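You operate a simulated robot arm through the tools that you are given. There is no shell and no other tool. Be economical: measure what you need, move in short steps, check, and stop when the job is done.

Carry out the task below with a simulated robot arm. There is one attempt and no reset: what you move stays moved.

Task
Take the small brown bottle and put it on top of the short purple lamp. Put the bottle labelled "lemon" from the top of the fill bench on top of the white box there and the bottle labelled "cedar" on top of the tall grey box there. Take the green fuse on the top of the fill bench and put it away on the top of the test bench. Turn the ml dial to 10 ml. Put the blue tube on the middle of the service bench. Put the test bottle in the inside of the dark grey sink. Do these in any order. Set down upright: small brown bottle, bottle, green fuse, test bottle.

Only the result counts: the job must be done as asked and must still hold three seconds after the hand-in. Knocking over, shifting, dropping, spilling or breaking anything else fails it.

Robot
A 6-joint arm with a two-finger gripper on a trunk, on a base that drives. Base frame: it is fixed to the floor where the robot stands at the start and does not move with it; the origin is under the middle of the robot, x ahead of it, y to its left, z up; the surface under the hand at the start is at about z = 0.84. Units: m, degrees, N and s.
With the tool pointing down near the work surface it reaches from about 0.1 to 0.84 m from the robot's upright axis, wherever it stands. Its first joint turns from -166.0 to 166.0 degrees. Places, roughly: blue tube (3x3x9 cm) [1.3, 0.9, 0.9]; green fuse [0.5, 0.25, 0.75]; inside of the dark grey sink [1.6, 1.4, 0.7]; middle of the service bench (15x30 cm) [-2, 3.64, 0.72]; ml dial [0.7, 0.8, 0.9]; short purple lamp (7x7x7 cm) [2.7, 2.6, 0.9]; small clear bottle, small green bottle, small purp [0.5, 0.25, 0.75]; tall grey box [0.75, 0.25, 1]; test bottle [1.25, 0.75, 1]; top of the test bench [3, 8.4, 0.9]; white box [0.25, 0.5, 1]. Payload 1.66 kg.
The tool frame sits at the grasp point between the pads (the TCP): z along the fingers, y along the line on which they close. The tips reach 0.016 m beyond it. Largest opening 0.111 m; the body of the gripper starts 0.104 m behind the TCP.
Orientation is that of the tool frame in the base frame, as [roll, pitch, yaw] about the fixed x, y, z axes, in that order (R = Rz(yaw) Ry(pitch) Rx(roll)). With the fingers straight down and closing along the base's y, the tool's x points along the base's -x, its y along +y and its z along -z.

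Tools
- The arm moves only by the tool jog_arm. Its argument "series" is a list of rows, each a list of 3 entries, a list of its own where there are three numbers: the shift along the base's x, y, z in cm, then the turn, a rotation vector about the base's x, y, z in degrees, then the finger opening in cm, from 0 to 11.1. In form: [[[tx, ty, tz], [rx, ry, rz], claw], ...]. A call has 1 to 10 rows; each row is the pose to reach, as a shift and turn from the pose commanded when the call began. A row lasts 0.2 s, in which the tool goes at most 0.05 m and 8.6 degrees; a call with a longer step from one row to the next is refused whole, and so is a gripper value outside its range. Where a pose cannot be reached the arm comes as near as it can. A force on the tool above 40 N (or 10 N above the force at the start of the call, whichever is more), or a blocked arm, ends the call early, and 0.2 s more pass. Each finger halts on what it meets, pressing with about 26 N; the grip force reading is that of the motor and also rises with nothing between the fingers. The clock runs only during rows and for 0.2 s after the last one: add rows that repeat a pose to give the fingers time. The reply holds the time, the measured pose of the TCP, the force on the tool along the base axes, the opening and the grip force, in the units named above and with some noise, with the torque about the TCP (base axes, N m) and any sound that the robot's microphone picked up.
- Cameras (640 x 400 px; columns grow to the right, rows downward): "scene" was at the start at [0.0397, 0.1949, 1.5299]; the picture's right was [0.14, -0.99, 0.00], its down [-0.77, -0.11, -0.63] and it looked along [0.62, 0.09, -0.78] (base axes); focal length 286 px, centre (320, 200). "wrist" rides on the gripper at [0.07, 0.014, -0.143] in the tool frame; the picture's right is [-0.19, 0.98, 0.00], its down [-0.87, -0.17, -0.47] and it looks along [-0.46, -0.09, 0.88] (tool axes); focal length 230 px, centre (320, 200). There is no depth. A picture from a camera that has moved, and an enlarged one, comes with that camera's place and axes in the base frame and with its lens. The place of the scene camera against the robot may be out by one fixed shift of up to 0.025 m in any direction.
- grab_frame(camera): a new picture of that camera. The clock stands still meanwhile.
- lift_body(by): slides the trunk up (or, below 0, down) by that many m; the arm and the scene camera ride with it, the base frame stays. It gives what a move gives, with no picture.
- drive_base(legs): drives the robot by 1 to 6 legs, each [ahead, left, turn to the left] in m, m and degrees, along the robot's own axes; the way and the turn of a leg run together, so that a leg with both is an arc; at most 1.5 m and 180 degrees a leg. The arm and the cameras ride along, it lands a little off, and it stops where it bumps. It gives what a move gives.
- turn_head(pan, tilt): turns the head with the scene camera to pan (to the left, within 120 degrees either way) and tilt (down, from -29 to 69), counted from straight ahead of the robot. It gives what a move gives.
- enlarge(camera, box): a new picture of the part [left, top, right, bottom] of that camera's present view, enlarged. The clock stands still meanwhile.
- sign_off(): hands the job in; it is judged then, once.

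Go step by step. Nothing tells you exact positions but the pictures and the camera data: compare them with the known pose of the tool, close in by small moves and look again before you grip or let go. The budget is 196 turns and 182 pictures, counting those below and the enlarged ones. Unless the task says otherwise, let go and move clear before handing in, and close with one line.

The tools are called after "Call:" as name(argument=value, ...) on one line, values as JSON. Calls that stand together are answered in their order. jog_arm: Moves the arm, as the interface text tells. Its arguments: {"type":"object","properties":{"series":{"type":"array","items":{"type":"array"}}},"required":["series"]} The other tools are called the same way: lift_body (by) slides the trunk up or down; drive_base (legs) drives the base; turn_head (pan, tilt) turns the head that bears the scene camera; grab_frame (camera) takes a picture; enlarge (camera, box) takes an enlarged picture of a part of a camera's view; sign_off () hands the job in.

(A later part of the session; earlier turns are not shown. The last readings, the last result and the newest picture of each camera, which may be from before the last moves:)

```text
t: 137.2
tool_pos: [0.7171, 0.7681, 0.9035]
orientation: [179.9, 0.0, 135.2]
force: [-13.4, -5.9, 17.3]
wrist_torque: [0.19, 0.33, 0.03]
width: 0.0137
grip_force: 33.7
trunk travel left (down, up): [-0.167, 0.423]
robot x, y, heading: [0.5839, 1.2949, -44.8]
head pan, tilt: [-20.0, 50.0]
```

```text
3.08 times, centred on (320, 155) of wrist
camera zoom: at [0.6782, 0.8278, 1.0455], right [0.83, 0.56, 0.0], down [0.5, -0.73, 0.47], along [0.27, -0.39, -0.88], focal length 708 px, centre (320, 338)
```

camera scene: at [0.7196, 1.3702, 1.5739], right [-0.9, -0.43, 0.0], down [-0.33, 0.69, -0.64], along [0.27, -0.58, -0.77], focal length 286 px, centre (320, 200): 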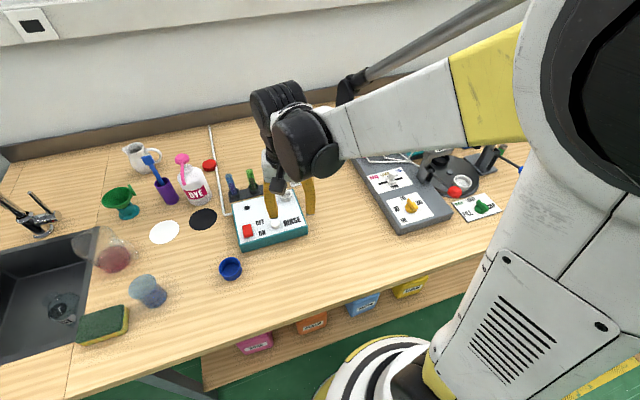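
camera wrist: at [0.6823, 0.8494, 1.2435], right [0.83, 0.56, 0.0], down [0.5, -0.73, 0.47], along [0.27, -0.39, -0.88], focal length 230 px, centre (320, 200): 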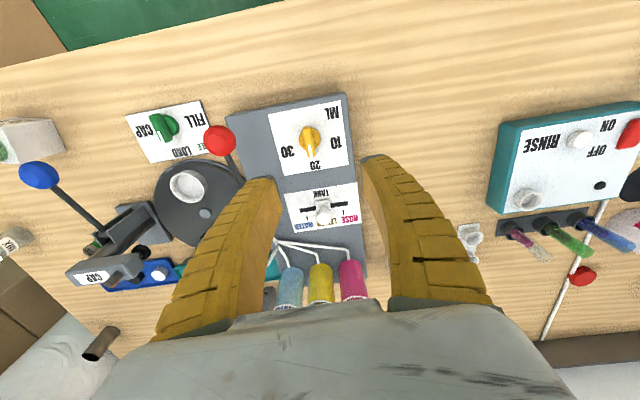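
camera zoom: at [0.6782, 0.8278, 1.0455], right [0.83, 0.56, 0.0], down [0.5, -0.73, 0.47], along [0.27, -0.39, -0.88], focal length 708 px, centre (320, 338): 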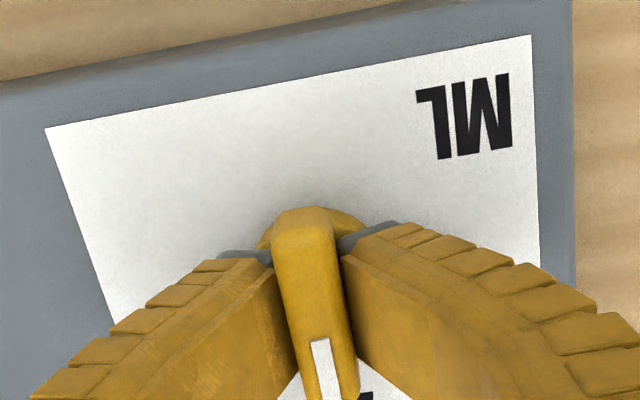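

Bar gripped (1.4 cm). Relieving the side load a little and turning +70° counter-clockwise.

Call:
jog_arm(series=[[[-0.2, -0.15, 0.15], [0, 0, 0], 0.8], [[-0.2, -0.15, 0.15], [0, 0, 8], 0.8], [[-0.2, -0.15, 0.15], [0, 0, 16], 0.8], [[-0.2, -0.15, 0.15], [0, 0, 24], 0.8], [[-0.2, -0.15, 0.15], [0, 0, 32], 0.8]])

Call:
enlarge(camera="wrist", box=[240, 90, 400, 220])

```text
t: 138.4
tool_pos: [0.7181, 0.7689, 0.9033]
orientation: [180.0, 0.0, 167.5]
force: [-4.8, 22.7, 10.9]
wrist_torque: [0.15, 0.11, -0.03]
width: 0.0111
grip_force: 34.1
trunk travel left (down, up): [-0.167, 0.423]
robot x, y, heading: [0.5789, 1.2931, -44.8]
head pan, tilt: [-20.0, 50.0]
```

```text
3.08 times, centred on (320, 155) of wrist
camera zoom: at [0.6533, 0.798, 1.0473], right [0.4, 0.92, 0.0], down [0.81, -0.35, 0.47], along [0.43, -0.19, -0.88], focal length 708 px, centre (320, 338)
```

zoom: 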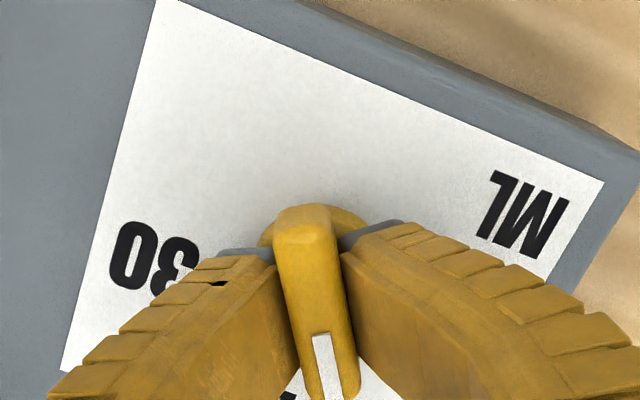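

The knob is turning along. Continuing to 70° with a small lateral relief.

Call:
jog_arm(series=[[[0.05, 0.25, 0.1], [0, 0, 8], 0.8], [[0.05, 0.25, 0.1], [0, 0, 16], 0.8], [[0.05, 0.25, 0.1], [0, 0, 24], 0.8], [[0.05, 0.25, 0.1], [0, 0, 32], 0.8], [[0.05, 0.25, 0.1], [0, 0, 38], 0.8], [[0.05, 0.25, 0.1], [0, 0, 38], 0.8]])

Call:
enlarge(camera="wrist", box=[240, 90, 400, 220])

Call:
enlarge(camera="scene", box=[370, 160, 450, 240])

```text
t: 139.8
tool_pos: [0.7192, 0.7703, 0.9046]
orientation: [-179.9, 0.0, -154.7]
force: [2.2, 16.1, 9.3]
wrist_torque: [0.1, -0.01, -0.65]
width: 0.0132
grip_force: 34.5
trunk travel left (down, up): [-0.167, 0.423]
robot x, y, heading: [0.5856, 1.2951, -44.5]
head pan, tilt: [-20.0, 50.0]
```

```text
3.08 times, centred on (320, 155) of wrist
camera zoom: at [0.6506, 0.7533, 1.0479], right [-0.25, 0.97, 0.0], down [0.85, 0.22, 0.47], along [0.46, 0.12, -0.88], focal length 708 px, centre (320, 338)
```

zoom: 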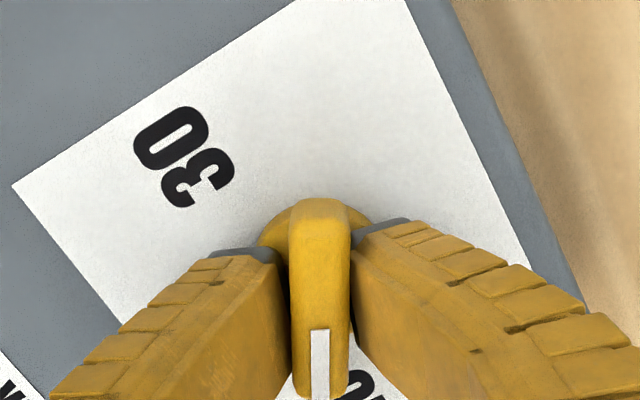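

```text
5.00 times, centred on (410, 200) of scene
camera zoom: at [0.7196, 1.3728, 1.5738], right [-0.9, -0.43, 0.0], down [-0.33, 0.69, -0.64], along [0.27, -0.58, -0.77], focal length 1429 px, centre (-130, 200)
```

zoom: 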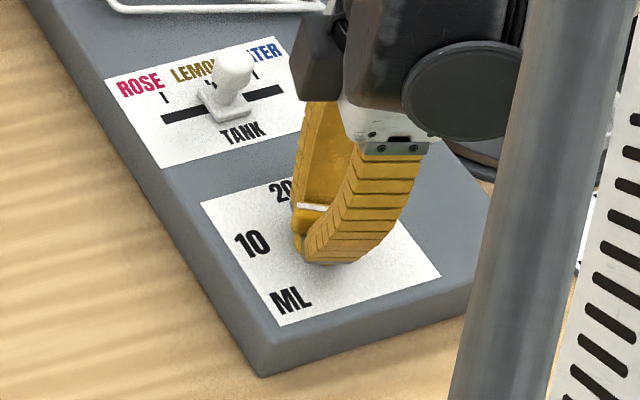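

The knob met a stop near ~60°, likely the 10 mark. Releasing and looking.

Call:
jog_arm(series=[[[0, 0, 0], [0, 0, 0], 2], [[0, 0, 0], [0, 0, 0], 4.5], [[0, 0, 0], [0, 0, 0], 4.5], [[0, 0, 4], [0, 0, 0], 4.5], [[0, 0, 8], [0, 0, 0], 4.5], [[-3, -1, 12], [0, 0, 0], 4.5], [[-3, -1, 16], [0, 0, 0], 4.5], [[-3, -1, 19], [0, 0, 0], 4.5]])

Call:
grab_frame(camera="wrist")

Call:
enlarge(camera="scene", box=[370, 160, 450, 240])

```text
refused: row 6 steps farther than a row can; nothing moved
```

```text
64 pictures are left
camera wrist: at [0.6506, 0.7533, 1.0479], right [-0.25, 0.97, 0.0], down [0.85, 0.22, 0.47], along [0.46, 0.12, -0.88], focal length 230 px, centre (320, 200)
```

wrist: 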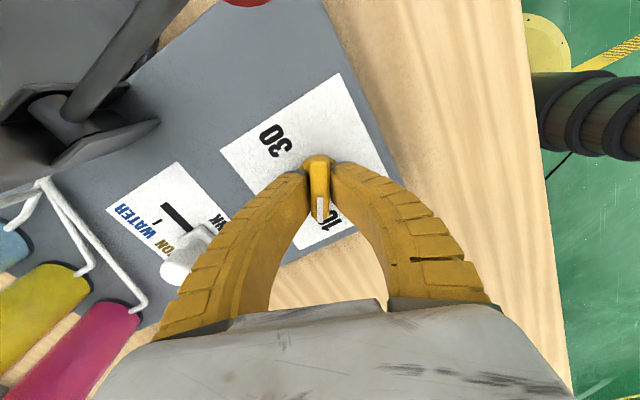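

```text
5.00 times, centred on (410, 200) of scene
camera zoom: at [0.7196, 1.3728, 1.5738], right [-0.9, -0.43, 0.0], down [-0.33, 0.69, -0.64], along [0.27, -0.58, -0.77], focal length 1429 px, centre (-130, 200)
```

zoom: 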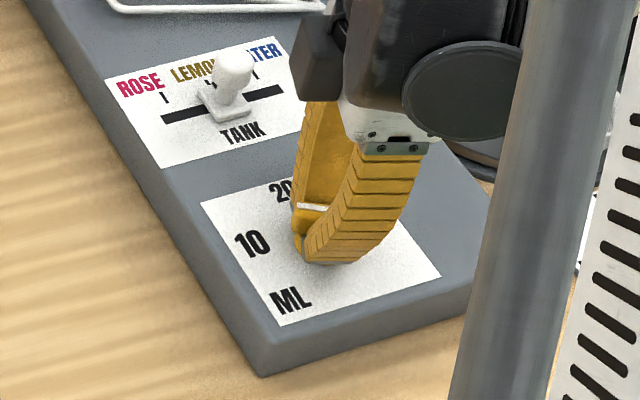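

Opening only slightly (the TANK lever is close to a finger) and rising straight up.

Call:
jog_arm(series=[[[0, 0, 0], [0, 0, 0], 2], [[0, 0, 0], [0, 0, 0], 2.4], [[0, 0, 0], [0, 0, 0], 2.4], [[0, 0, 4], [0, 0, 0], 2.4], [[0, 0, 8], [0, 0, 0], 2.4], [[0, 0, 12], [0, 0, 0], 2.4], [[0, 0, 16], [0, 0, 0], 4.5], [[0, 0, 19], [0, 0, 0], 4.5]])

Call:
enlarge(camera="wrist", box=[250, 80, 390, 200])

Call:
enlarge(camera="scene", box=[350, 140, 470, 240])

```text
t: 141.6
tool_pos: [0.7182, 0.7683, 1.0925]
orientation: [-180.0, 0.1, -154.8]
force: [-0.2, 0.2, 0.6]
wrist_torque: [0.02, 0.01, 0.0]
width: 0.0472
grip_force: 1.4
trunk travel left (down, up): [-0.167, 0.423]
robot x, y, heading: [0.5806, 1.3012, -44.7]
head pan, tilt: [-20.0, 50.0]
```

```text
3.33 times, centred on (320, 140) of wrist
camera zoom: at [0.6498, 0.7511, 1.2359], right [-0.25, 0.97, 0.0], down [0.85, 0.22, 0.47], along [0.46, 0.12, -0.88], focal length 767 px, centre (320, 400)
```

zoom: 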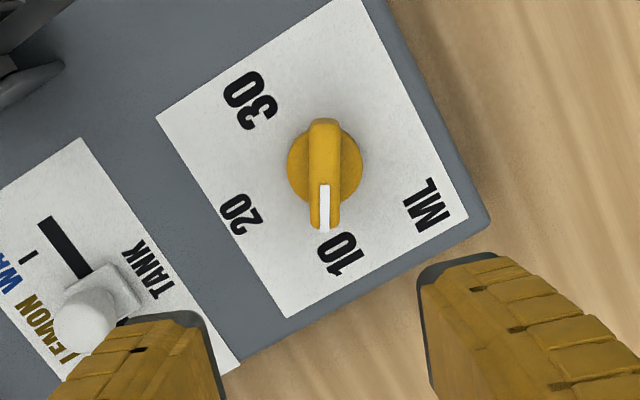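

```text
4.00 times, centred on (410, 190) of scene
camera zoom: at [0.7194, 1.3704, 1.5739], right [-0.9, -0.43, 0.0], down [-0.33, 0.69, -0.64], along [0.27, -0.58, -0.77], focal length 1143 px, centre (-40, 240)
```

zoom: 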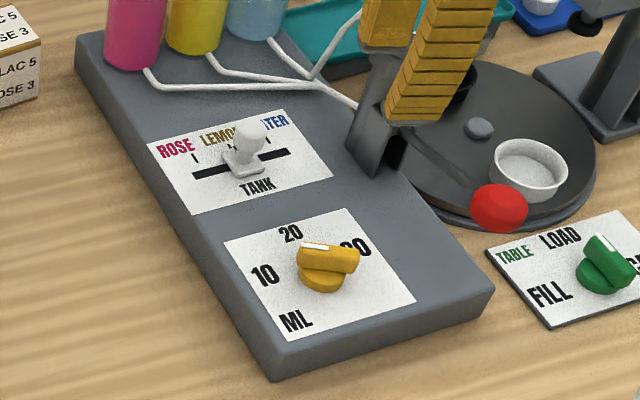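

Pointer moved ~61° and sits slightly short of the "10" label direction. I'll re-grip aligned and test whether it turns further or is at its stop.

Call:
jog_arm(series=[[[0.1, 0.1, -3], [0, 0, -6], 3.2], [[0.1, 0.1, -7], [0, 0, -11], 3.2], [[0.1, 0.1, -11], [0, 0, -11], 3], [[0.1, 0.1, -15], [0, 0, -11], 3], [[0.1, 0.1, -18.7], [0, 0, -11], 3], [[0.1, 0.1, -18.7], [0, 0, -11], 1.5], [[0.1, 0.1, -18.7], [0, 0, -11], 0.8], [[0.1, 0.1, -18.7], [0, 0, -11], 0.8]])

Call:
jog_arm(series=[[[0, 0, 0], [0, 0, 5], 0.8], [[0, 0, 0], [0, 0, 10], 0.8], [[0, 0, 0], [0, 0, 14], 0.8], [[0, 0, 0], [0, 0, 14], 0.8]])

Call:
enlarge(camera="wrist", box=[240, 90, 400, 220])

```text
t: 143.4
tool_pos: [0.7204, 0.7707, 0.9073]
orientation: [-179.8, 0.1, -165.9]
force: [0.8, -6.9, 8.6]
wrist_torque: [-0.08, 0.0, 0.05]
width: 0.0093
grip_force: 34.1
trunk travel left (down, up): [-0.167, 0.423]
robot x, y, heading: [0.5819, 1.2973, -44.9]
head pan, tilt: [-20.0, 50.0]
```

```text
t: 144.4
tool_pos: [0.7188, 0.7694, 0.9076]
orientation: [180.0, 0.0, -151.8]
force: [-1.5, 1.0, 3.0]
wrist_torque: [0.03, -0.08, -0.74]
width: 0.013
grip_force: 33.9
trunk travel left (down, up): [-0.167, 0.423]
robot x, y, heading: [0.5839, 1.294, -44.6]
head pan, tilt: [-20.0, 50.0]
```

```text
3.08 times, centred on (320, 155) of wrist
camera zoom: at [0.6519, 0.7496, 1.051], right [-0.3, 0.95, 0.0], down [0.84, 0.26, 0.47], along [0.45, 0.14, -0.88], focal length 708 px, centre (320, 338)
```

zoom: 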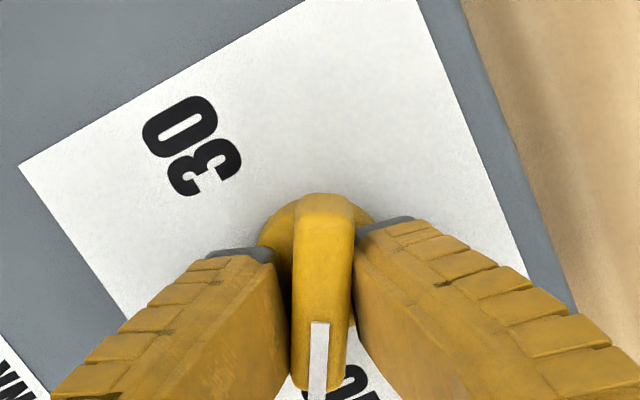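

It's at a hard stop, so 10 ml is reached. Releasing and rising clear.

Call:
jog_arm(series=[[[0, 0, 0], [0, 0, -8], 0.8], [[0, 0, 0], [0, 0, -8], 1.8], [[0, 0, 0], [0, 0, -8], 2.4], [[0, 0, 0], [0, 0, -8], 2.4], [[0, 0, 4], [0, 0, -8], 2.4], [[0, 0, 8], [0, 0, -8], 2.4], [[0, 0, 12], [0, 0, -8], 2.4], [[0, 0, 16], [0, 0, -8], 4.5], [[0, 0, 19], [0, 0, -8], 4.5]])

Call:
enlarge(camera="wrist", box=[250, 80, 390, 200])

```text
t: 146.4
tool_pos: [0.7178, 0.7691, 1.0997]
orientation: [-180.0, 0.0, -159.8]
force: [-0.2, -0.3, -0.3]
wrist_torque: [-0.02, -0.01, -0.01]
width: 0.0475
grip_force: 1.6
trunk travel left (down, up): [-0.167, 0.423]
robot x, y, heading: [0.5844, 1.2975, -44.7]
head pan, tilt: [-20.0, 50.0]
```

```text
3.33 times, centred on (320, 140) of wrist
camera zoom: at [0.6484, 0.7579, 1.2422], right [-0.16, 0.99, 0.0], down [0.87, 0.14, 0.47], along [0.47, 0.08, -0.88], focal length 767 px, centre (320, 400)
```

zoom: 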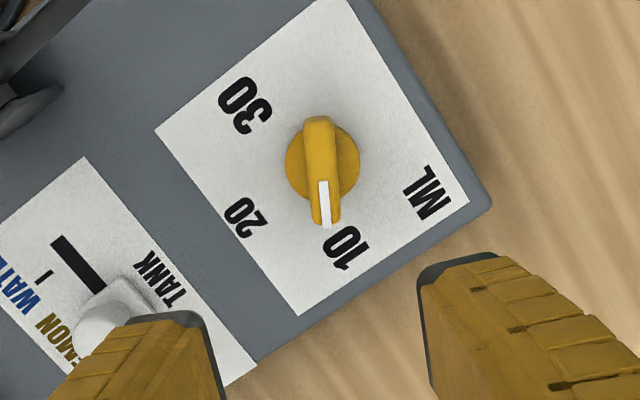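

Dial done. Next the blue tube at about (1.26, 0.93) in the rack; moving there with fingers to close across the rack (away from neighbouring tubes).

Call:
jog_arm(series=[[[4.5, 1.4, 1], [0, 0, 4], 5], [[9, 2.8, 2], [0, 0, 8], 5], [[13.5, 4.2, 2], [0, 0, 12], 5], [[18, 5.6, 2], [0, 0, 16], 5], [[22.5, 7, 2], [0, 0, 20], 5], [[27, 8.4, 2], [0, 0, 24.8], 5], [[31.5, 9.8, 2], [0, 0, 24.8], 5], [[36, 11.2, 2], [0, 0, 24.8], 5], [[40.5, 12.6, 2], [0, 0, 24.8], 5], [[45, 14, 2], [0, 0, 24.8], 5]])

Call:
grab_frame(camera="wrist")

```text
t: 148.6
tool_pos: [1.1684, 0.9097, 1.1173]
orientation: [-180.0, 0.1, -134.8]
force: [0.9, 0.8, 0.1]
wrist_torque: [-0.04, 0.02, 0.01]
width: 0.052
grip_force: 1.3
trunk travel left (down, up): [-0.167, 0.423]
robot x, y, heading: [0.5849, 1.2929, -44.6]
head pan, tilt: [-20.0, 50.0]
```

```text
58 pictures are left
camera wrist: at [1.1108, 0.869, 1.2614], right [-0.56, 0.83, 0.0], down [0.73, 0.49, 0.47], along [0.39, 0.26, -0.88], focal length 230 px, centre (320, 200)
```

wrist: 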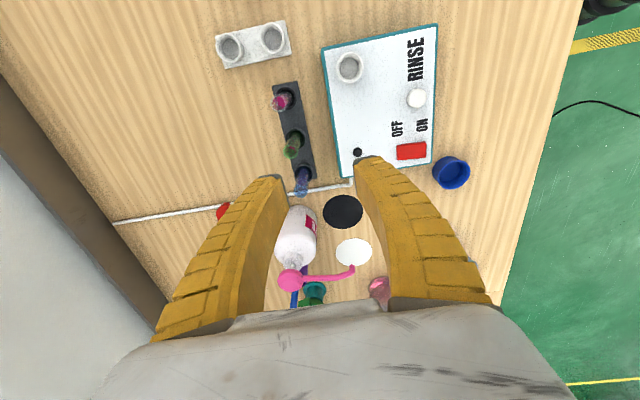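

Call:
jog_arm(series=[[[3, 0.7, -1], [0, 0, 0], 5], [[6, 1.4, -3], [0, 0, 0], 5], [[8.8, 2.1, -6], [0, 0, 0], 5], [[8.8, 2.1, -9.5], [0, 0, 0], 5], [[8.8, 2.1, -9.5], [0, 0, 0], 5]])

Call:
grab_frame(camera="wrist")

Call:
enlarge(camera="scene", box=[150, 120, 320, 240])

```text
t: 149.8
tool_pos: [1.2544, 0.932, 1.0241]
orientation: [-180.0, 0.0, -135.0]
force: [-0.1, 0.2, 0.4]
wrist_torque: [-0.02, -0.02, 0.03]
width: 0.0521
grip_force: 1.2
trunk travel left (down, up): [-0.167, 0.423]
robot x, y, heading: [0.5817, 1.2959, -45.0]
head pan, tilt: [-20.0, 50.0]
```

```text
57 pictures are left
camera wrist: at [1.1973, 0.8914, 1.1674], right [-0.56, 0.83, 0.0], down [0.73, 0.49, 0.47], along [0.39, 0.26, -0.88], focal length 230 px, centre (320, 200)
```

wrist: 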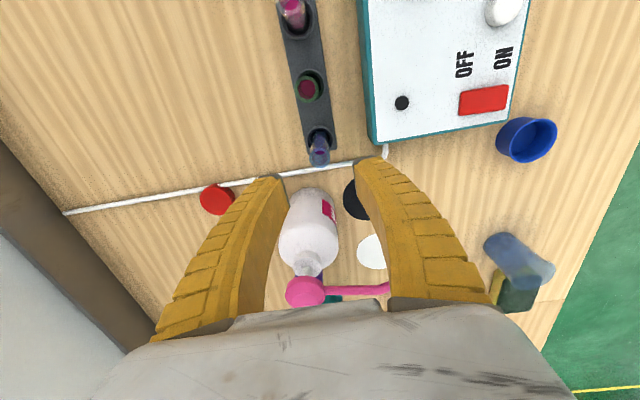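

```text
3.33 times, centred on (235, 180) of scene
camera zoom: at [0.7193, 1.3702, 1.574], right [-0.9, -0.43, 0.0], down [-0.33, 0.69, -0.64], along [0.27, -0.58, -0.77], focal length 953 px, centre (603, 267)
```

zoom: 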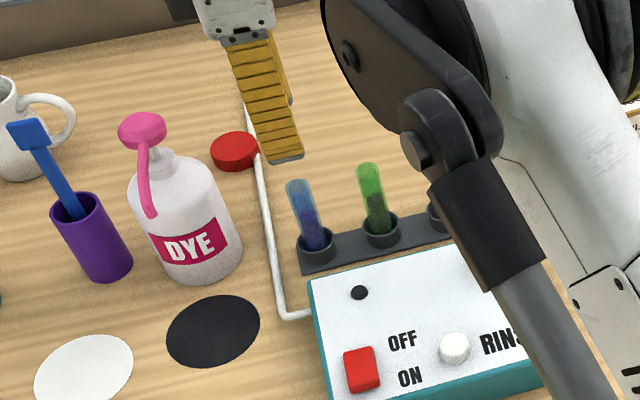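

Aligned above the blue tube (top z≈0.945). Descending and gripping its upper part.

Call:
jog_arm(series=[[[0.4, 0, -3], [0, 0, 0], 5], [[0.4, 0, -6], [0, 0, 0], 5], [[0.4, 0, -9.9], [0, 0, 0], 5], [[0.4, 0, -9.9], [0, 0, 0], 5]])

Call:
grab_frame(camera="wrist")

Call:
enlarge(camera="scene", box=[190, 130, 290, 230])

```text
t: 150.8
tool_pos: [1.2612, 0.93, 0.9237]
orientation: [-179.9, 0.0, -135.0]
force: [0.4, 0.0, -0.8]
wrist_torque: [0.01, -0.02, 0.03]
width: 0.0522
grip_force: 1.3
trunk travel left (down, up): [-0.167, 0.423]
robot x, y, heading: [0.5819, 1.2954, -45.0]
head pan, tilt: [-20.0, 50.0]
```

```text
55 pictures are left
camera wrist: at [1.2036, 0.8914, 1.0657], right [-0.56, 0.83, 0.0], down [0.73, 0.49, 0.47], along [0.39, 0.26, -0.88], focal length 230 px, centre (320, 200)
```

wrist: 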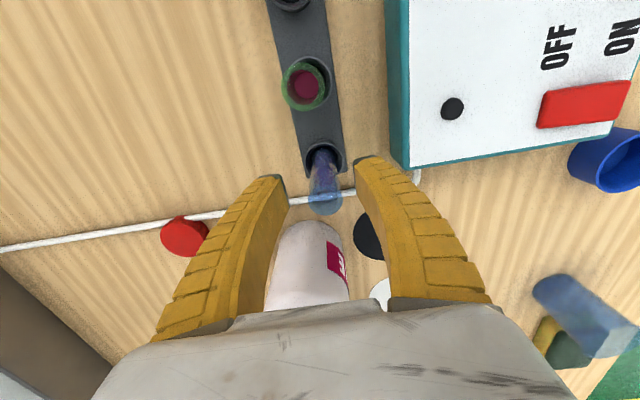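

```text
4.00 times, centred on (240, 180) of scene
camera zoom: at [0.7196, 1.3701, 1.5739], right [-0.9, -0.43, 0.0], down [-0.33, 0.69, -0.64], along [0.27, -0.58, -0.77], focal length 1143 px, centre (640, 280)
```

zoom: 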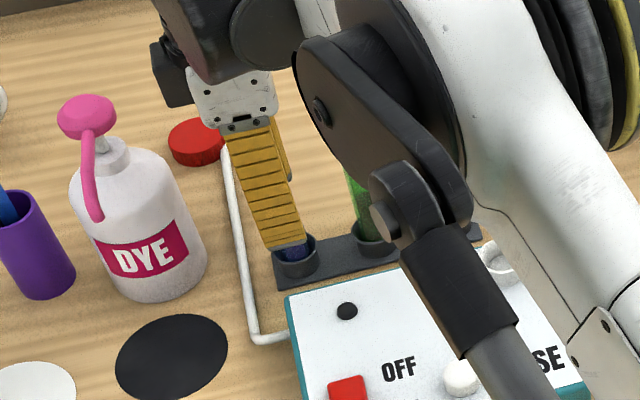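

Call:
jog_arm(series=[[[0, 0, 0], [0, 0, 0], 3], [[0, 0, 0], [0, 0, 0], 1.5], [[0, 0, 0], [0, 0, 0], 0.5], [[0, 0, 0], [0, 0, 0], 0.5], [[0, 0, 2], [0, 0, 0], 0.5], [[0, 0, 5], [0, 0, 0], 0.5], [[0, 0, 9], [0, 0, 0], 0.5], [[0, 0, 13], [0, 0, 0], 0.5], [[0, 0, 15], [0, 0, 0], 0.5]])

Call:
grab_frame(camera="wrist")

```text
t: 152.8
tool_pos: [1.2614, 0.9299, 1.0744]
orientation: [179.9, 0.0, -135.1]
force: [0.0, 0.7, -0.1]
wrist_torque: [-0.03, -0.03, 0.0]
width: 0.0147
grip_force: 26.1
trunk travel left (down, up): [-0.167, 0.423]
robot x, y, heading: [0.5837, 1.2959, -44.6]
head pan, tilt: [-20.0, 50.0]
```

```text
53 pictures are left
camera wrist: at [1.2036, 0.8903, 1.2166], right [-0.56, 0.83, 0.0], down [0.73, 0.49, 0.47], along [0.39, 0.26, -0.88], focal length 230 px, centre (320, 200)
```

wrist: 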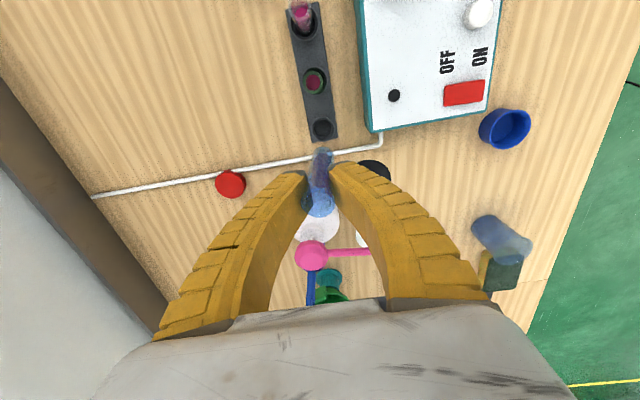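

Blue tube held. Retracting, backing away from the bench and turning toward the service bench.

Call:
jog_arm(series=[[[-3, 3, 2], [0, 0, 0], 0.5], [[-6, 6, 4], [0, 0, 0], 0.5], [[-9, 9, 6], [0, 0, 0], 0.5], [[-12, 12, 8], [0, 0, 0], 0.5], [[-15, 15, 10], [0, 0, 0], 0.5], [[-18, 18, 11], [0, 0, 0], 0.5], [[-21, 21, 12], [0, 0, 0], 0.5], [[-24, 24, 12], [0, 0, 0], 0.5], [[-27, 26, 12], [0, 0, 0], 0.5]])

Call:
drive_base(legs=[[-0.6, 0, 0], [0, 0, 179.7]])

Call:
turn_head(pan=10, tilt=20)

Call:
grab_frame(camera="scene")

```text
t: 154.8
tool_pos: [0.9896, 1.192, 1.1932]
orientation: [-179.9, -0.1, -135.0]
force: [-0.3, -0.8, 0.4]
wrist_torque: [0.0, 0.01, 0.02]
width: 0.0144
grip_force: 26.1
trunk travel left (down, up): [-0.167, 0.423]
robot x, y, heading: [0.5813, 1.295, -44.9]
head pan, tilt: [-20.0, 50.0]
```

```text
t: 165.5
tool_pos: [-0.2553, 1.8427, 1.1926]
orientation: [-180.0, -0.1, 43.4]
force: [-0.3, 0.2, -0.5]
wrist_torque: [0.02, -0.01, 0.01]
width: 0.0132
grip_force: 26.5
trunk travel left (down, up): [-0.167, 0.423]
robot x, y, heading: [0.152, 1.7264, 133.6]
head pan, tilt: [-20.0, 50.0]
```

```text
t: 166.5
tool_pos: [-0.2564, 1.8435, 1.192]
orientation: [180.0, -0.1, 43.4]
force: [0.3, -0.1, 0.4]
wrist_torque: [-0.04, 0.03, 0.03]
width: 0.0132
grip_force: 25.6
trunk travel left (down, up): [-0.167, 0.423]
robot x, y, heading: [0.1514, 1.7256, 133.8]
head pan, tilt: [10.0, 20.0]
```

```text
52 pictures are left
camera scene: at [-0.0648, 1.6298, 1.6194], right [0.59, 0.8, 0.0], down [0.28, -0.2, -0.94], along [-0.76, 0.56, -0.34], focal length 286 px, centre (320, 200)
```

scene: 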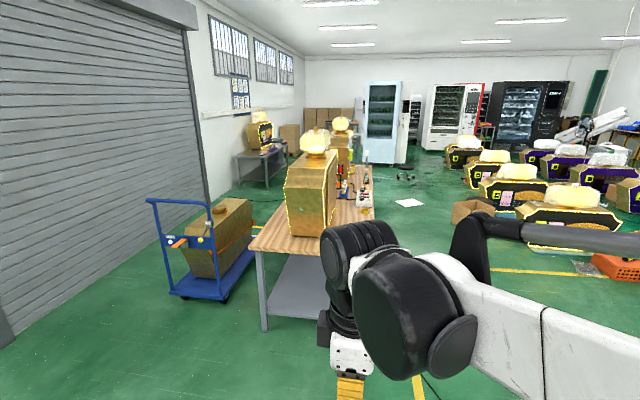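

Driving around to the right-hand side of the service bench.

Call:
drive_base(legs=[[0.6, -0.6, 1], [1.0, 0, 0], [0.9, 0, 0]])

Call:
turn_head(pan=75, tilt=35)

Call:
grab_frame(camera="scene")

```text
t: 180.0
tool_pos: [-1.5547, 4.0371, 1.1924]
orientation: [180.0, 0.1, 43.6]
force: [-0.8, -0.3, 0.7]
wrist_torque: [-0.02, 0.0, 0.03]
width: 0.0125
grip_force: 25.7
trunk travel left (down, up): [-0.167, 0.423]
robot x, y, heading: [-1.1462, 3.9218, 133.8]
head pan, tilt: [10.0, 20.0]
```

```text
t: 181.4
tool_pos: [-1.555, 4.0386, 1.192]
orientation: [180.0, 0.0, 43.6]
force: [0.3, -0.5, -0.3]
wrist_torque: [0.02, 0.01, 0.07]
width: 0.0121
grip_force: 26.0
trunk travel left (down, up): [-0.167, 0.423]
robot x, y, heading: [-1.1485, 3.9236, 133.6]
head pan, tilt: [75.0, 35.0]
```

```text
51 pictures are left
camera scene: at [-1.3655, 3.7283, 1.5957], right [-0.48, 0.88, 0.0], down [0.5, 0.28, -0.82], along [-0.72, -0.39, -0.57], focal length 286 px, centre (320, 200)
```

scene: 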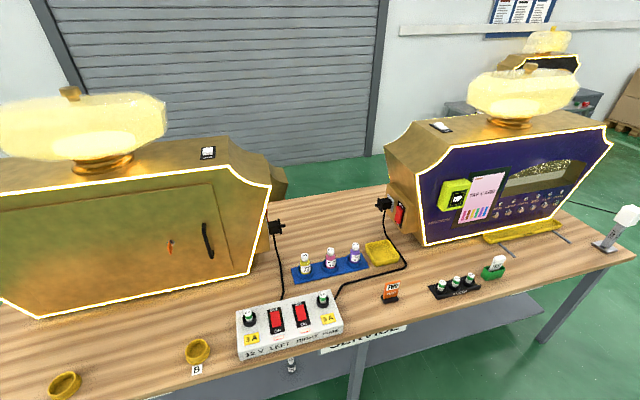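

The service bench middle (by the "SERVICE" label) is clear between the power box and the orange stand. First checking the tube in the grip, then turning to face the bench and approaching.

Call:
drive_base(legs=[[0, 0, 91.4], [0, -0.4, 0], [0.28, 0, 0]])

Call:
turn_head(pan=0, tilt=45)

Call:
grab_frame(camera="scene")

Call:
grab_frame(camera="wrist")

```text
t: 189.3
tool_pos: [-1.7364, 3.5934, 1.1924]
orientation: [179.9, 0.0, 135.1]
force: [-0.8, 0.1, -0.6]
wrist_torque: [0.03, -0.03, 0.03]
width: 0.0121
grip_force: 26.0
trunk travel left (down, up): [-0.167, 0.423]
robot x, y, heading: [-1.6306, 4.0003, -134.4]
head pan, tilt: [75.0, 35.0]
```

```text
t: 190.8
tool_pos: [-1.7345, 3.5938, 1.192]
orientation: [180.0, 0.1, 135.2]
force: [1.2, 0.1, -1.1]
wrist_torque: [0.01, 0.01, 0.0]
width: 0.0123
grip_force: 25.9
trunk travel left (down, up): [-0.167, 0.423]
robot x, y, heading: [-1.6319, 4.0012, -134.6]
head pan, tilt: [0.0, 45.0]
```

```text
50 pictures are left
camera scene: at [-1.5543, 3.8191, 1.5808], right [-0.71, 0.7, 0.0], down [0.5, 0.5, -0.71], along [-0.5, -0.5, -0.71], focal length 286 px, centre (320, 200)
```

scene: 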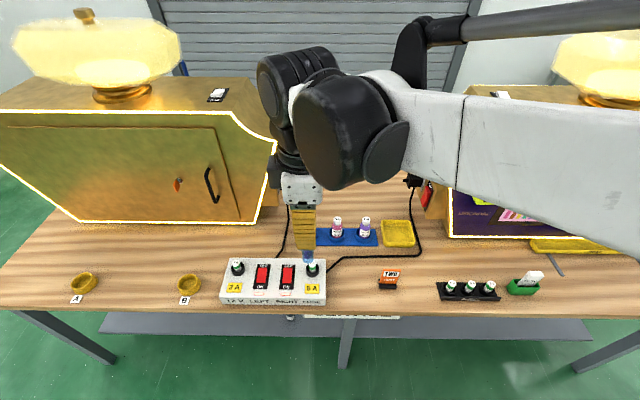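

```text
49 pictures are left
camera wrist: at [-1.7741, 3.6529, 1.3353], right [0.83, 0.56, 0.0], down [0.5, -0.73, 0.47], along [0.27, -0.39, -0.88], focal length 230 px, centre (320, 200)
```

wrist: 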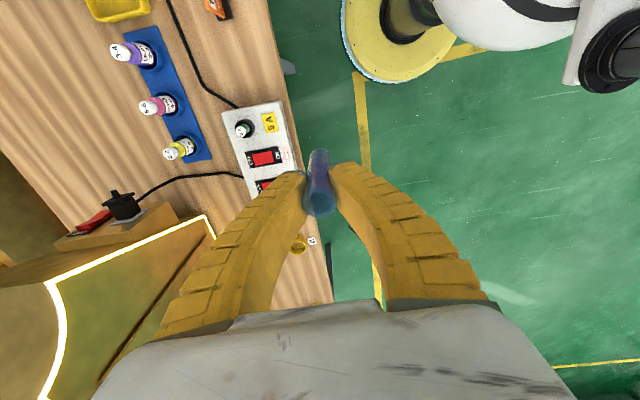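

Tube still held. Zooming on the middle of the bench to read the stand and see free space.

Call:
enlarge(camera="scene", box=[280, 200, 500, 330])

```text
2.91 times, centred on (390, 265) of scene
camera zoom: at [-1.5543, 3.8191, 1.5808], right [-0.71, 0.7, 0.0], down [0.5, 0.5, -0.71], along [-0.5, -0.5, -0.71], focal length 831 px, centre (116, 11)
```

zoom: 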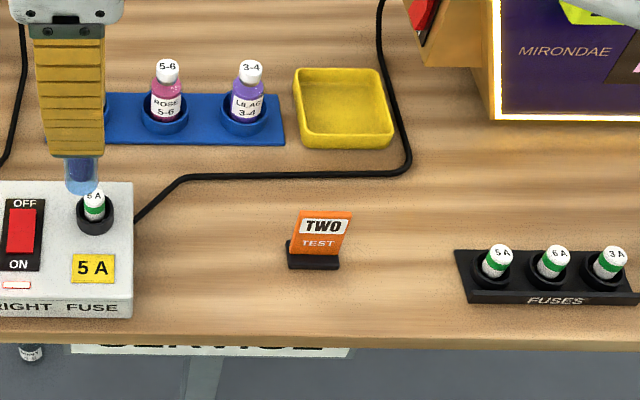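

The region is the free strip between the power box and the fuse holder. I'll lay the tube flat just left of the "TWO TEST" stand: first turn the gripper -90° so it can tilt forward.

Call:
jog_arm(series=[[[-2, 0, 0], [0, 0, -8.5], 0.3], [[-4, 0, 0], [0, 0, -17], 0.3], [[-6, 0, 0], [0, 0, -25.5], 0.3], [[-8, 0, 0], [0, 0, -34], 0.3], [[-10, 0, -1], [0, 0, -42.5], 0.3], [[-12, 0, -2], [0, 0, -51], 0.3], [[-14, 0, -3], [0, 0, -59.5], 0.3], [[-16, 0, -4], [0, 0, -68], 0.3], [[-18, 0, -5], [0, 0, -76.5], 0.3], [[-19.5, 0, -6], [0, 0, -85], 0.3]])

Call:
jog_arm(series=[[[0, 0, -1], [0, 0, -5.4], 0.3], [[1, 1, -2], [-5.6, 5.6, -5.4], 0.3], [[2, 2, -4], [-11.3, 11.3, -5.4], 0.3], [[2, 2, -6], [-17, 17, -5.4], 0.3], [[2, 2, -8], [-22.6, 22.6, -5.4], 0.3], [[2, 2, -9], [-28.2, 28.2, -5.4], 0.3]])

Call:
grab_frame(camera="scene")

```text
t: 193.0
tool_pos: [-1.93, 3.5947, 1.1322]
orientation: [-180.0, 0.0, 50.2]
force: [0.7, -0.7, 1.1]
wrist_torque: [0.0, 0.02, 0.02]
width: 0.0121
grip_force: 26.6
trunk travel left (down, up): [-0.167, 0.423]
robot x, y, heading: [-1.6295, 4.0016, -134.6]
head pan, tilt: [0.0, 45.0]
```

```text
t: 194.4
tool_pos: [-1.9098, 3.6122, 1.0427]
orientation: [-177.9, 39.9, 45.4]
force: [0.2, 0.3, 0.0]
wrist_torque: [-0.04, -0.02, 0.0]
width: 0.0122
grip_force: 25.6
trunk travel left (down, up): [-0.167, 0.423]
robot x, y, heading: [-1.6309, 4.0036, -134.6]
head pan, tilt: [0.0, 45.0]
```

```text
47 pictures are left
camera scene: at [-1.5545, 3.8187, 1.5808], right [-0.71, 0.7, 0.0], down [0.5, 0.5, -0.71], along [-0.5, -0.5, -0.71], focal length 286 px, centre (320, 200)
```

scene: 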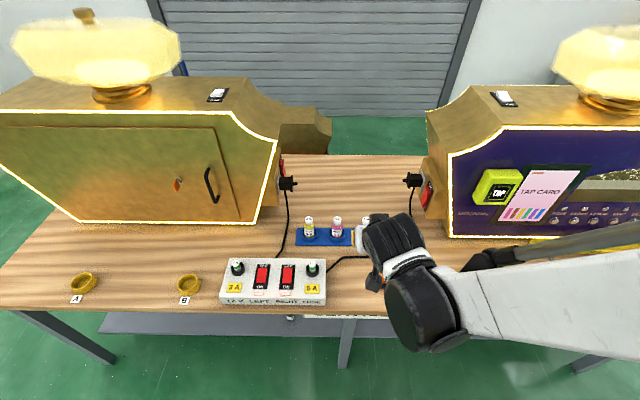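

Continuing the tilt toward horizontal and lowering to a safe height.

Call:
jog_arm(series=[[[0, 0, -3], [-5.6, 5.6, 0], 0.3], [[0, 0, -6], [-11.3, 11.3, 0], 0.3], [[0, 0, -9], [-17, 17, 0], 0.3], [[-1, -1, -12], [-22.6, 22.6, 0], 0.3], [[-2, -2, -15], [-28.2, 28.2, 0], 0.3], [[-2, -2, -18], [-28.2, 28.2, 0], 0.3], [[-2, -2, -18], [-28.2, 28.2, 0], 0.3]])

Call:
grab_frame(camera="scene")

Call:
grab_frame(camera="wrist")

```text
t: 196.0
tool_pos: [-1.9759, 3.4839, 1.1158]
orientation: [-176.6, 79.6, 46.5]
force: [0.2, 0.3, -0.5]
wrist_torque: [-0.02, 0.0, 0.02]
width: 0.012
grip_force: 26.2
out of reach, approached as far as the arm can: row 1, 2, 3, 4, 5, 6, 7
trunk travel left (down, up): [-0.167, 0.423]
robot x, y, heading: [-1.63, 4.0035, -134.9]
head pan, tilt: [0.0, 45.0]
```

```text
46 pictures are left
camera scene: at [-1.5544, 3.819, 1.5808], right [-0.71, 0.7, 0.0], down [0.5, 0.5, -0.71], along [-0.5, -0.5, -0.71], focal length 286 px, centre (320, 200)
```

scene: 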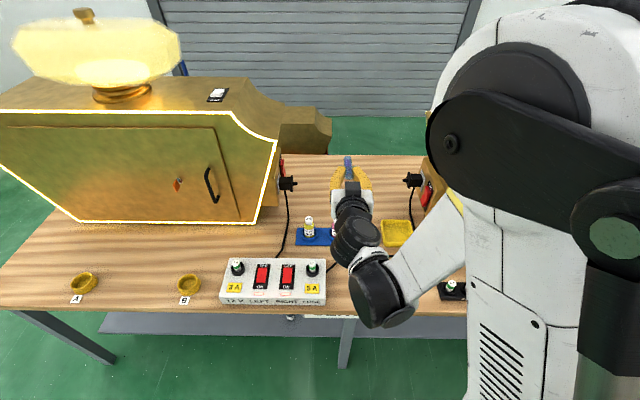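

```text
45 pictures are left
camera wrist: at [-1.8555, 3.5788, 1.0736], right [0.65, -0.74, 0.18], down [0.12, 0.33, 0.94], along [-0.75, -0.59, 0.3], focal length 230 px, centre (320, 200)
```

wrist: 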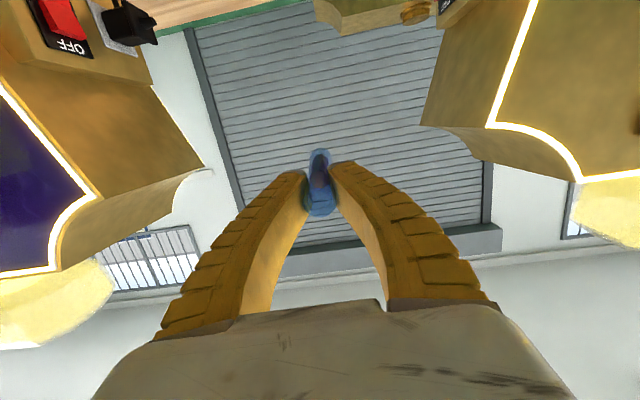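

Too close for a low horizontal pose. Backing the base up 0.3 m and lowering the trunk so the arm can stretch out low.

Call:
drive_base(legs=[[-0.3, 0, 0]])

Call:
lift_body(by=-0.16)

Call:
grab_frame(camera="scene")

```text
t: 198.0
tool_pos: [-1.7695, 3.6941, 1.1171]
orientation: [-176.7, 79.6, 46.3]
force: [0.4, -0.2, -0.8]
wrist_torque: [0.01, -0.01, -0.01]
width: 0.012
grip_force: 25.7
trunk travel left (down, up): [-0.167, 0.423]
robot x, y, heading: [-1.4232, 4.2113, -134.5]
head pan, tilt: [0.0, 45.0]
```

```text
t: 199.8
tool_pos: [-1.7691, 3.6936, 0.957]
orientation: [-176.8, 79.6, 46.4]
force: [-0.6, 0.3, 0.6]
wrist_torque: [-0.01, -0.04, 0.02]
width: 0.0121
grip_force: 26.2
trunk travel left (down, up): [-0.007, 0.583]
robot x, y, heading: [-1.4245, 4.2125, -134.6]
head pan, tilt: [0.0, 45.0]
```

```text
44 pictures are left
camera scene: at [-1.3474, 4.0293, 1.4209], right [-0.71, 0.7, 0.0], down [0.5, 0.5, -0.71], along [-0.5, -0.5, -0.71], focal length 286 px, centre (320, 200)
```

scene: 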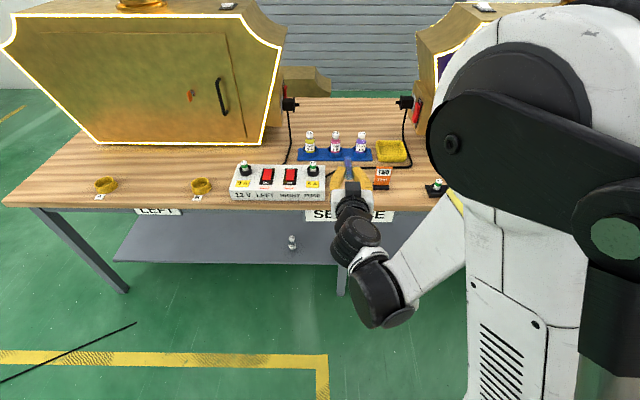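

Call:
jog_arm(series=[[[-4, -2.5, 0], [0, 0, 0], 0.3], [[-8, -5, -1], [0, 0, 0], 0.3], [[-12, -7.5, -2], [0, 0, 0], 0.3], [[-16, -10, -4], [0, 0, 0], 0.3], [[-16, -10, -8], [0, 0, 0], 0.3], [[-16, -10, -8], [0, 0, 0], 0.3]])

Call:
enlarge(camera="scene", box=[270, 110, 450, 230])

```text
refused: row 4 steps farther than a row can; nothing moved
```

```text
3.33 times, centred on (360, 170) of scene
camera zoom: at [-1.3474, 4.0293, 1.4209], right [-0.71, 0.7, 0.0], down [0.5, 0.5, -0.71], along [-0.5, -0.5, -0.71], focal length 953 px, centre (187, 300)
```

zoom: 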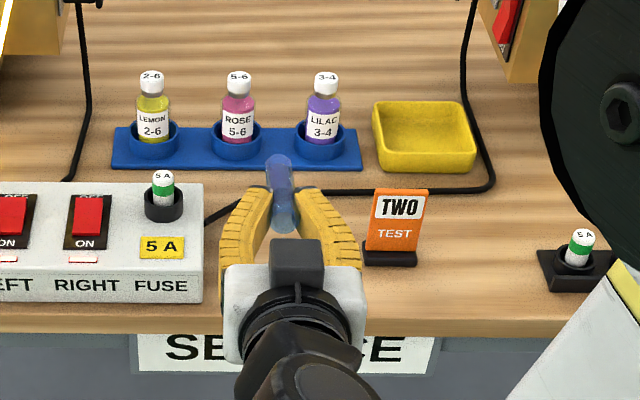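

Call:
jog_arm(series=[[[-3.5, -2.2, 0], [0, 0, 0], 0.3], [[-7, -4.4, -0.5], [0, 0, 0], 0.3], [[-10.5, -6.6, -1], [0, 0, 0], 0.3], [[-13.5, -8.5, -2.5], [0, 0, 0], 0.3], [[-16, -10, -5], [0, 0, 0], 0.3], [[-16, -10, -8], [0, 0, 0], 0.3], [[-16, -10, -8], [0, 0, 0], 0.3]])

Call:
enlarge(camera="scene", box=[270, 110, 450, 230])

```text
t: 201.4
tool_pos: [-1.9305, 3.5936, 0.8749]
orientation: [-176.7, 79.6, 46.5]
force: [-0.5, 0.1, 0.4]
wrist_torque: [0.01, -0.02, -0.02]
width: 0.0117
grip_force: 26.0
trunk travel left (down, up): [-0.007, 0.583]
robot x, y, heading: [-1.4279, 4.2103, -134.4]
head pan, tilt: [0.0, 45.0]
```

```text
3.33 times, centred on (360, 170) of scene
camera zoom: at [-1.3475, 4.0291, 1.4208], right [-0.71, 0.7, 0.0], down [0.5, 0.5, -0.71], along [-0.5, -0.5, -0.71], focal length 953 px, centre (187, 300)
```

zoom: 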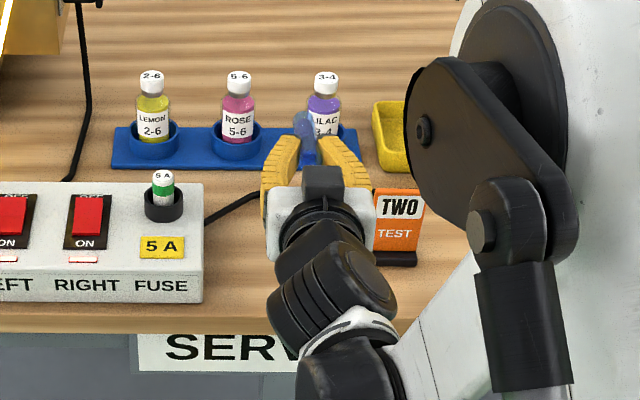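

Call:
jog_arm(series=[[[0, 0, -3], [0, 0, 0], 0.3], [[0, 0, -6], [0, 0, 0], 0.3], [[0, 0, -6.5], [0, 0, 0], 0.3], [[0, 0, -6.5], [0, 0, 0], 0.3]])

Call:
enlarge(camera="scene", box=[300, 120, 420, 220])

Call:
grab_frame(camera="wrist")

```text
t: 202.4
tool_pos: [-1.9302, 3.5945, 0.8114]
orientation: [-176.7, 79.6, 46.3]
force: [-1.5, -1.2, 0.1]
wrist_torque: [0.03, -0.01, -0.01]
width: 0.0118
grip_force: 26.1
trunk travel left (down, up): [-0.007, 0.583]
robot x, y, heading: [-1.4245, 4.2112, -134.6]
head pan, tilt: [0.0, 45.0]
```

```text
4.00 times, centred on (360, 170) of scene
camera zoom: at [-1.3474, 4.0293, 1.4208], right [-0.71, 0.7, 0.0], down [0.5, 0.5, -0.71], along [-0.5, -0.5, -0.71], focal length 1143 px, centre (160, 320)
```

zoom: 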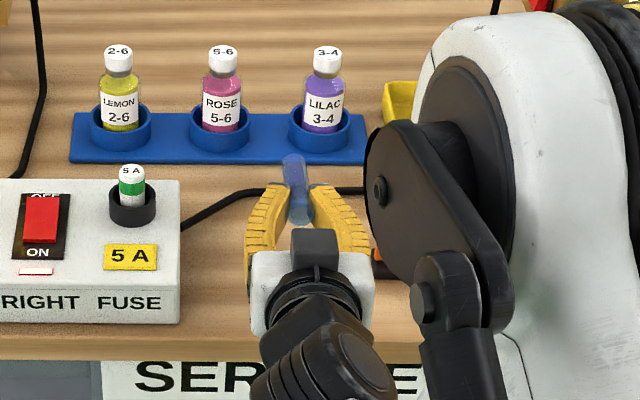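

```text
40 pictures are left
camera wrist: at [-1.8083, 3.6889, 0.7693], right [0.65, -0.74, 0.18], down [0.12, 0.33, 0.94], along [-0.75, -0.59, 0.3], focal length 230 px, centre (320, 200)
```

wrist: 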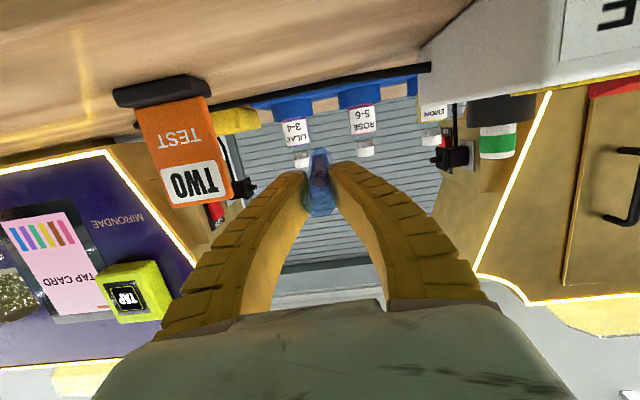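

Very low now; continuing down in small steps until the tube's end touches.

Call:
jog_arm(series=[[[0, 0, -1], [0, 0, 0], 0.3], [[0, 0, -2], [0, 0, 0], 0.3], [[0, 0, -2.5], [0, 0, 0], 0.3]])

Call:
enlarge(camera="scene", box=[300, 120, 420, 220])

```text
t: 203.2
tool_pos: [-1.9299, 3.5938, 0.7869]
orientation: [-176.7, 79.6, 46.4]
force: [-0.4, 0.0, -0.2]
wrist_torque: [0.01, -0.02, 0.02]
width: 0.0118
grip_force: 26.3
trunk travel left (down, up): [-0.007, 0.583]
robot x, y, heading: [-1.4214, 4.2113, -134.6]
head pan, tilt: [0.0, 45.0]
```

```text
4.00 times, centred on (360, 170) of scene
camera zoom: at [-1.3474, 4.0292, 1.4208], right [-0.71, 0.7, 0.0], down [0.5, 0.5, -0.71], along [-0.5, -0.5, -0.71], focal length 1143 px, centre (160, 320)
```

zoom: 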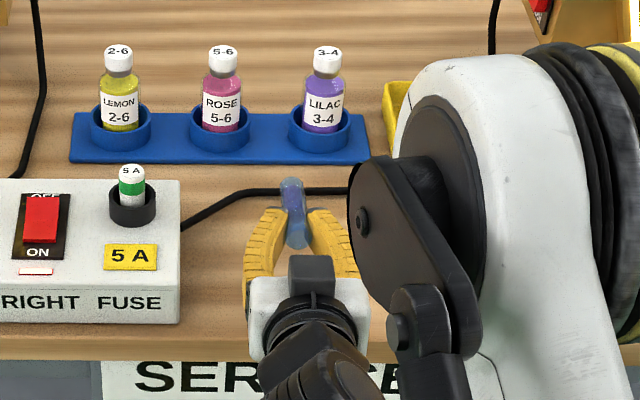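

Call:
jog_arm(series=[[[0, 0, -0.7], [0, 0, 0], 0.3], [[0, 0, -1.3], [0, 0, 0], 0.3]])

```text
t: 203.8
tool_pos: [-1.9282, 3.5931, 0.7749]
orientation: [-176.7, 79.5, 46.4]
force: [0.2, 0.0, -0.3]
wrist_torque: [0.01, 0.02, -0.03]
width: 0.0119
grip_force: 25.9
trunk travel left (down, up): [-0.007, 0.583]
robot x, y, heading: [-1.4252, 4.2119, -134.4]
head pan, tilt: [0.0, 45.0]
```

Call:
jog_arm(series=[[[0, 0, -0.6], [0, 0, 0], 0.3], [[0, 0, -1.1], [0, 0, 0], 0.3]])

Call:
enlarge(camera="scene", box=[300, 130, 400, 210])

```text
t: 204.4
tool_pos: [-1.9301, 3.5931, 0.7635]
orientation: [-176.6, 79.5, 46.3]
force: [-0.1, 0.2, -0.7]
wrist_torque: [0.02, 0.0, 0.01]
width: 0.0119
grip_force: 26.2
trunk travel left (down, up): [-0.007, 0.583]
robot x, y, heading: [-1.4244, 4.214, -134.7]
head pan, tilt: [0.0, 45.0]
```

```text
5.00 times, centred on (350, 170) of scene
camera zoom: at [-1.3474, 4.0292, 1.4208], right [-0.71, 0.7, 0.0], down [0.5, 0.5, -0.71], along [-0.5, -0.5, -0.71], focal length 1429 px, centre (170, 350)
```

zoom: 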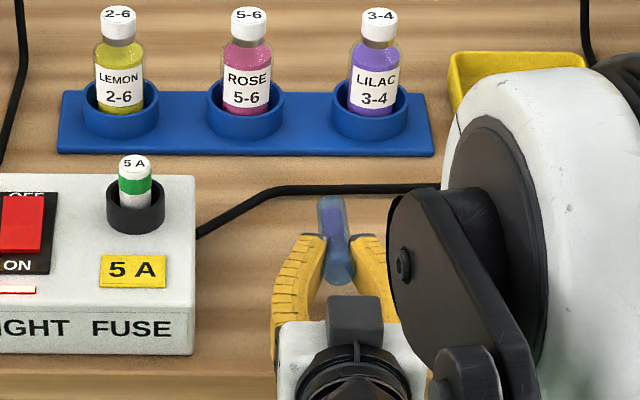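

Call:
jog_arm(series=[[[0, 0, -0.6], [0, 0, 0], 0.3], [[0, 0, -1.2], [0, 0, 0], 0.3], [[0, 0, -1.6], [0, 0, 0], 0.3]])

Call:
grab_frame(camera="wrist")

```text
t: 205.2
tool_pos: [-1.934, 3.5882, 0.7483]
orientation: [-176.8, 79.5, 46.4]
force: [0.3, 0.2, -0.3]
wrist_torque: [0.02, -0.02, 0.04]
width: 0.0119
grip_force: 25.9
out of reach, approached as far as the arm can: row 1, 2, 3
trunk travel left (down, up): [-0.007, 0.583]
robot x, y, heading: [-1.4205, 4.2122, -134.5]
head pan, tilt: [0.0, 45.0]
```

```text
37 pictures are left
camera wrist: at [-1.8121, 3.683, 0.7055], right [0.65, -0.74, 0.18], down [0.12, 0.32, 0.94], along [-0.75, -0.59, 0.3], focal length 230 px, centre (320, 200)
```

wrist: 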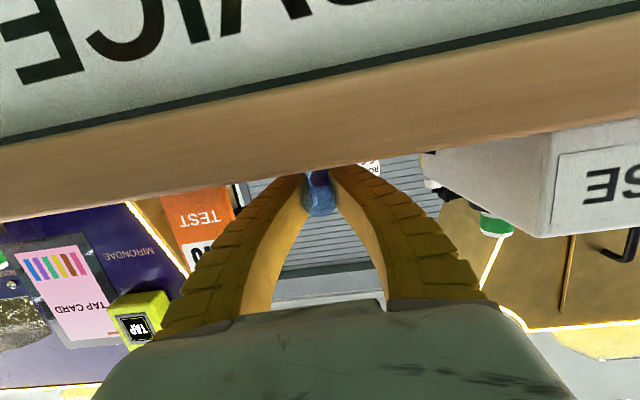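

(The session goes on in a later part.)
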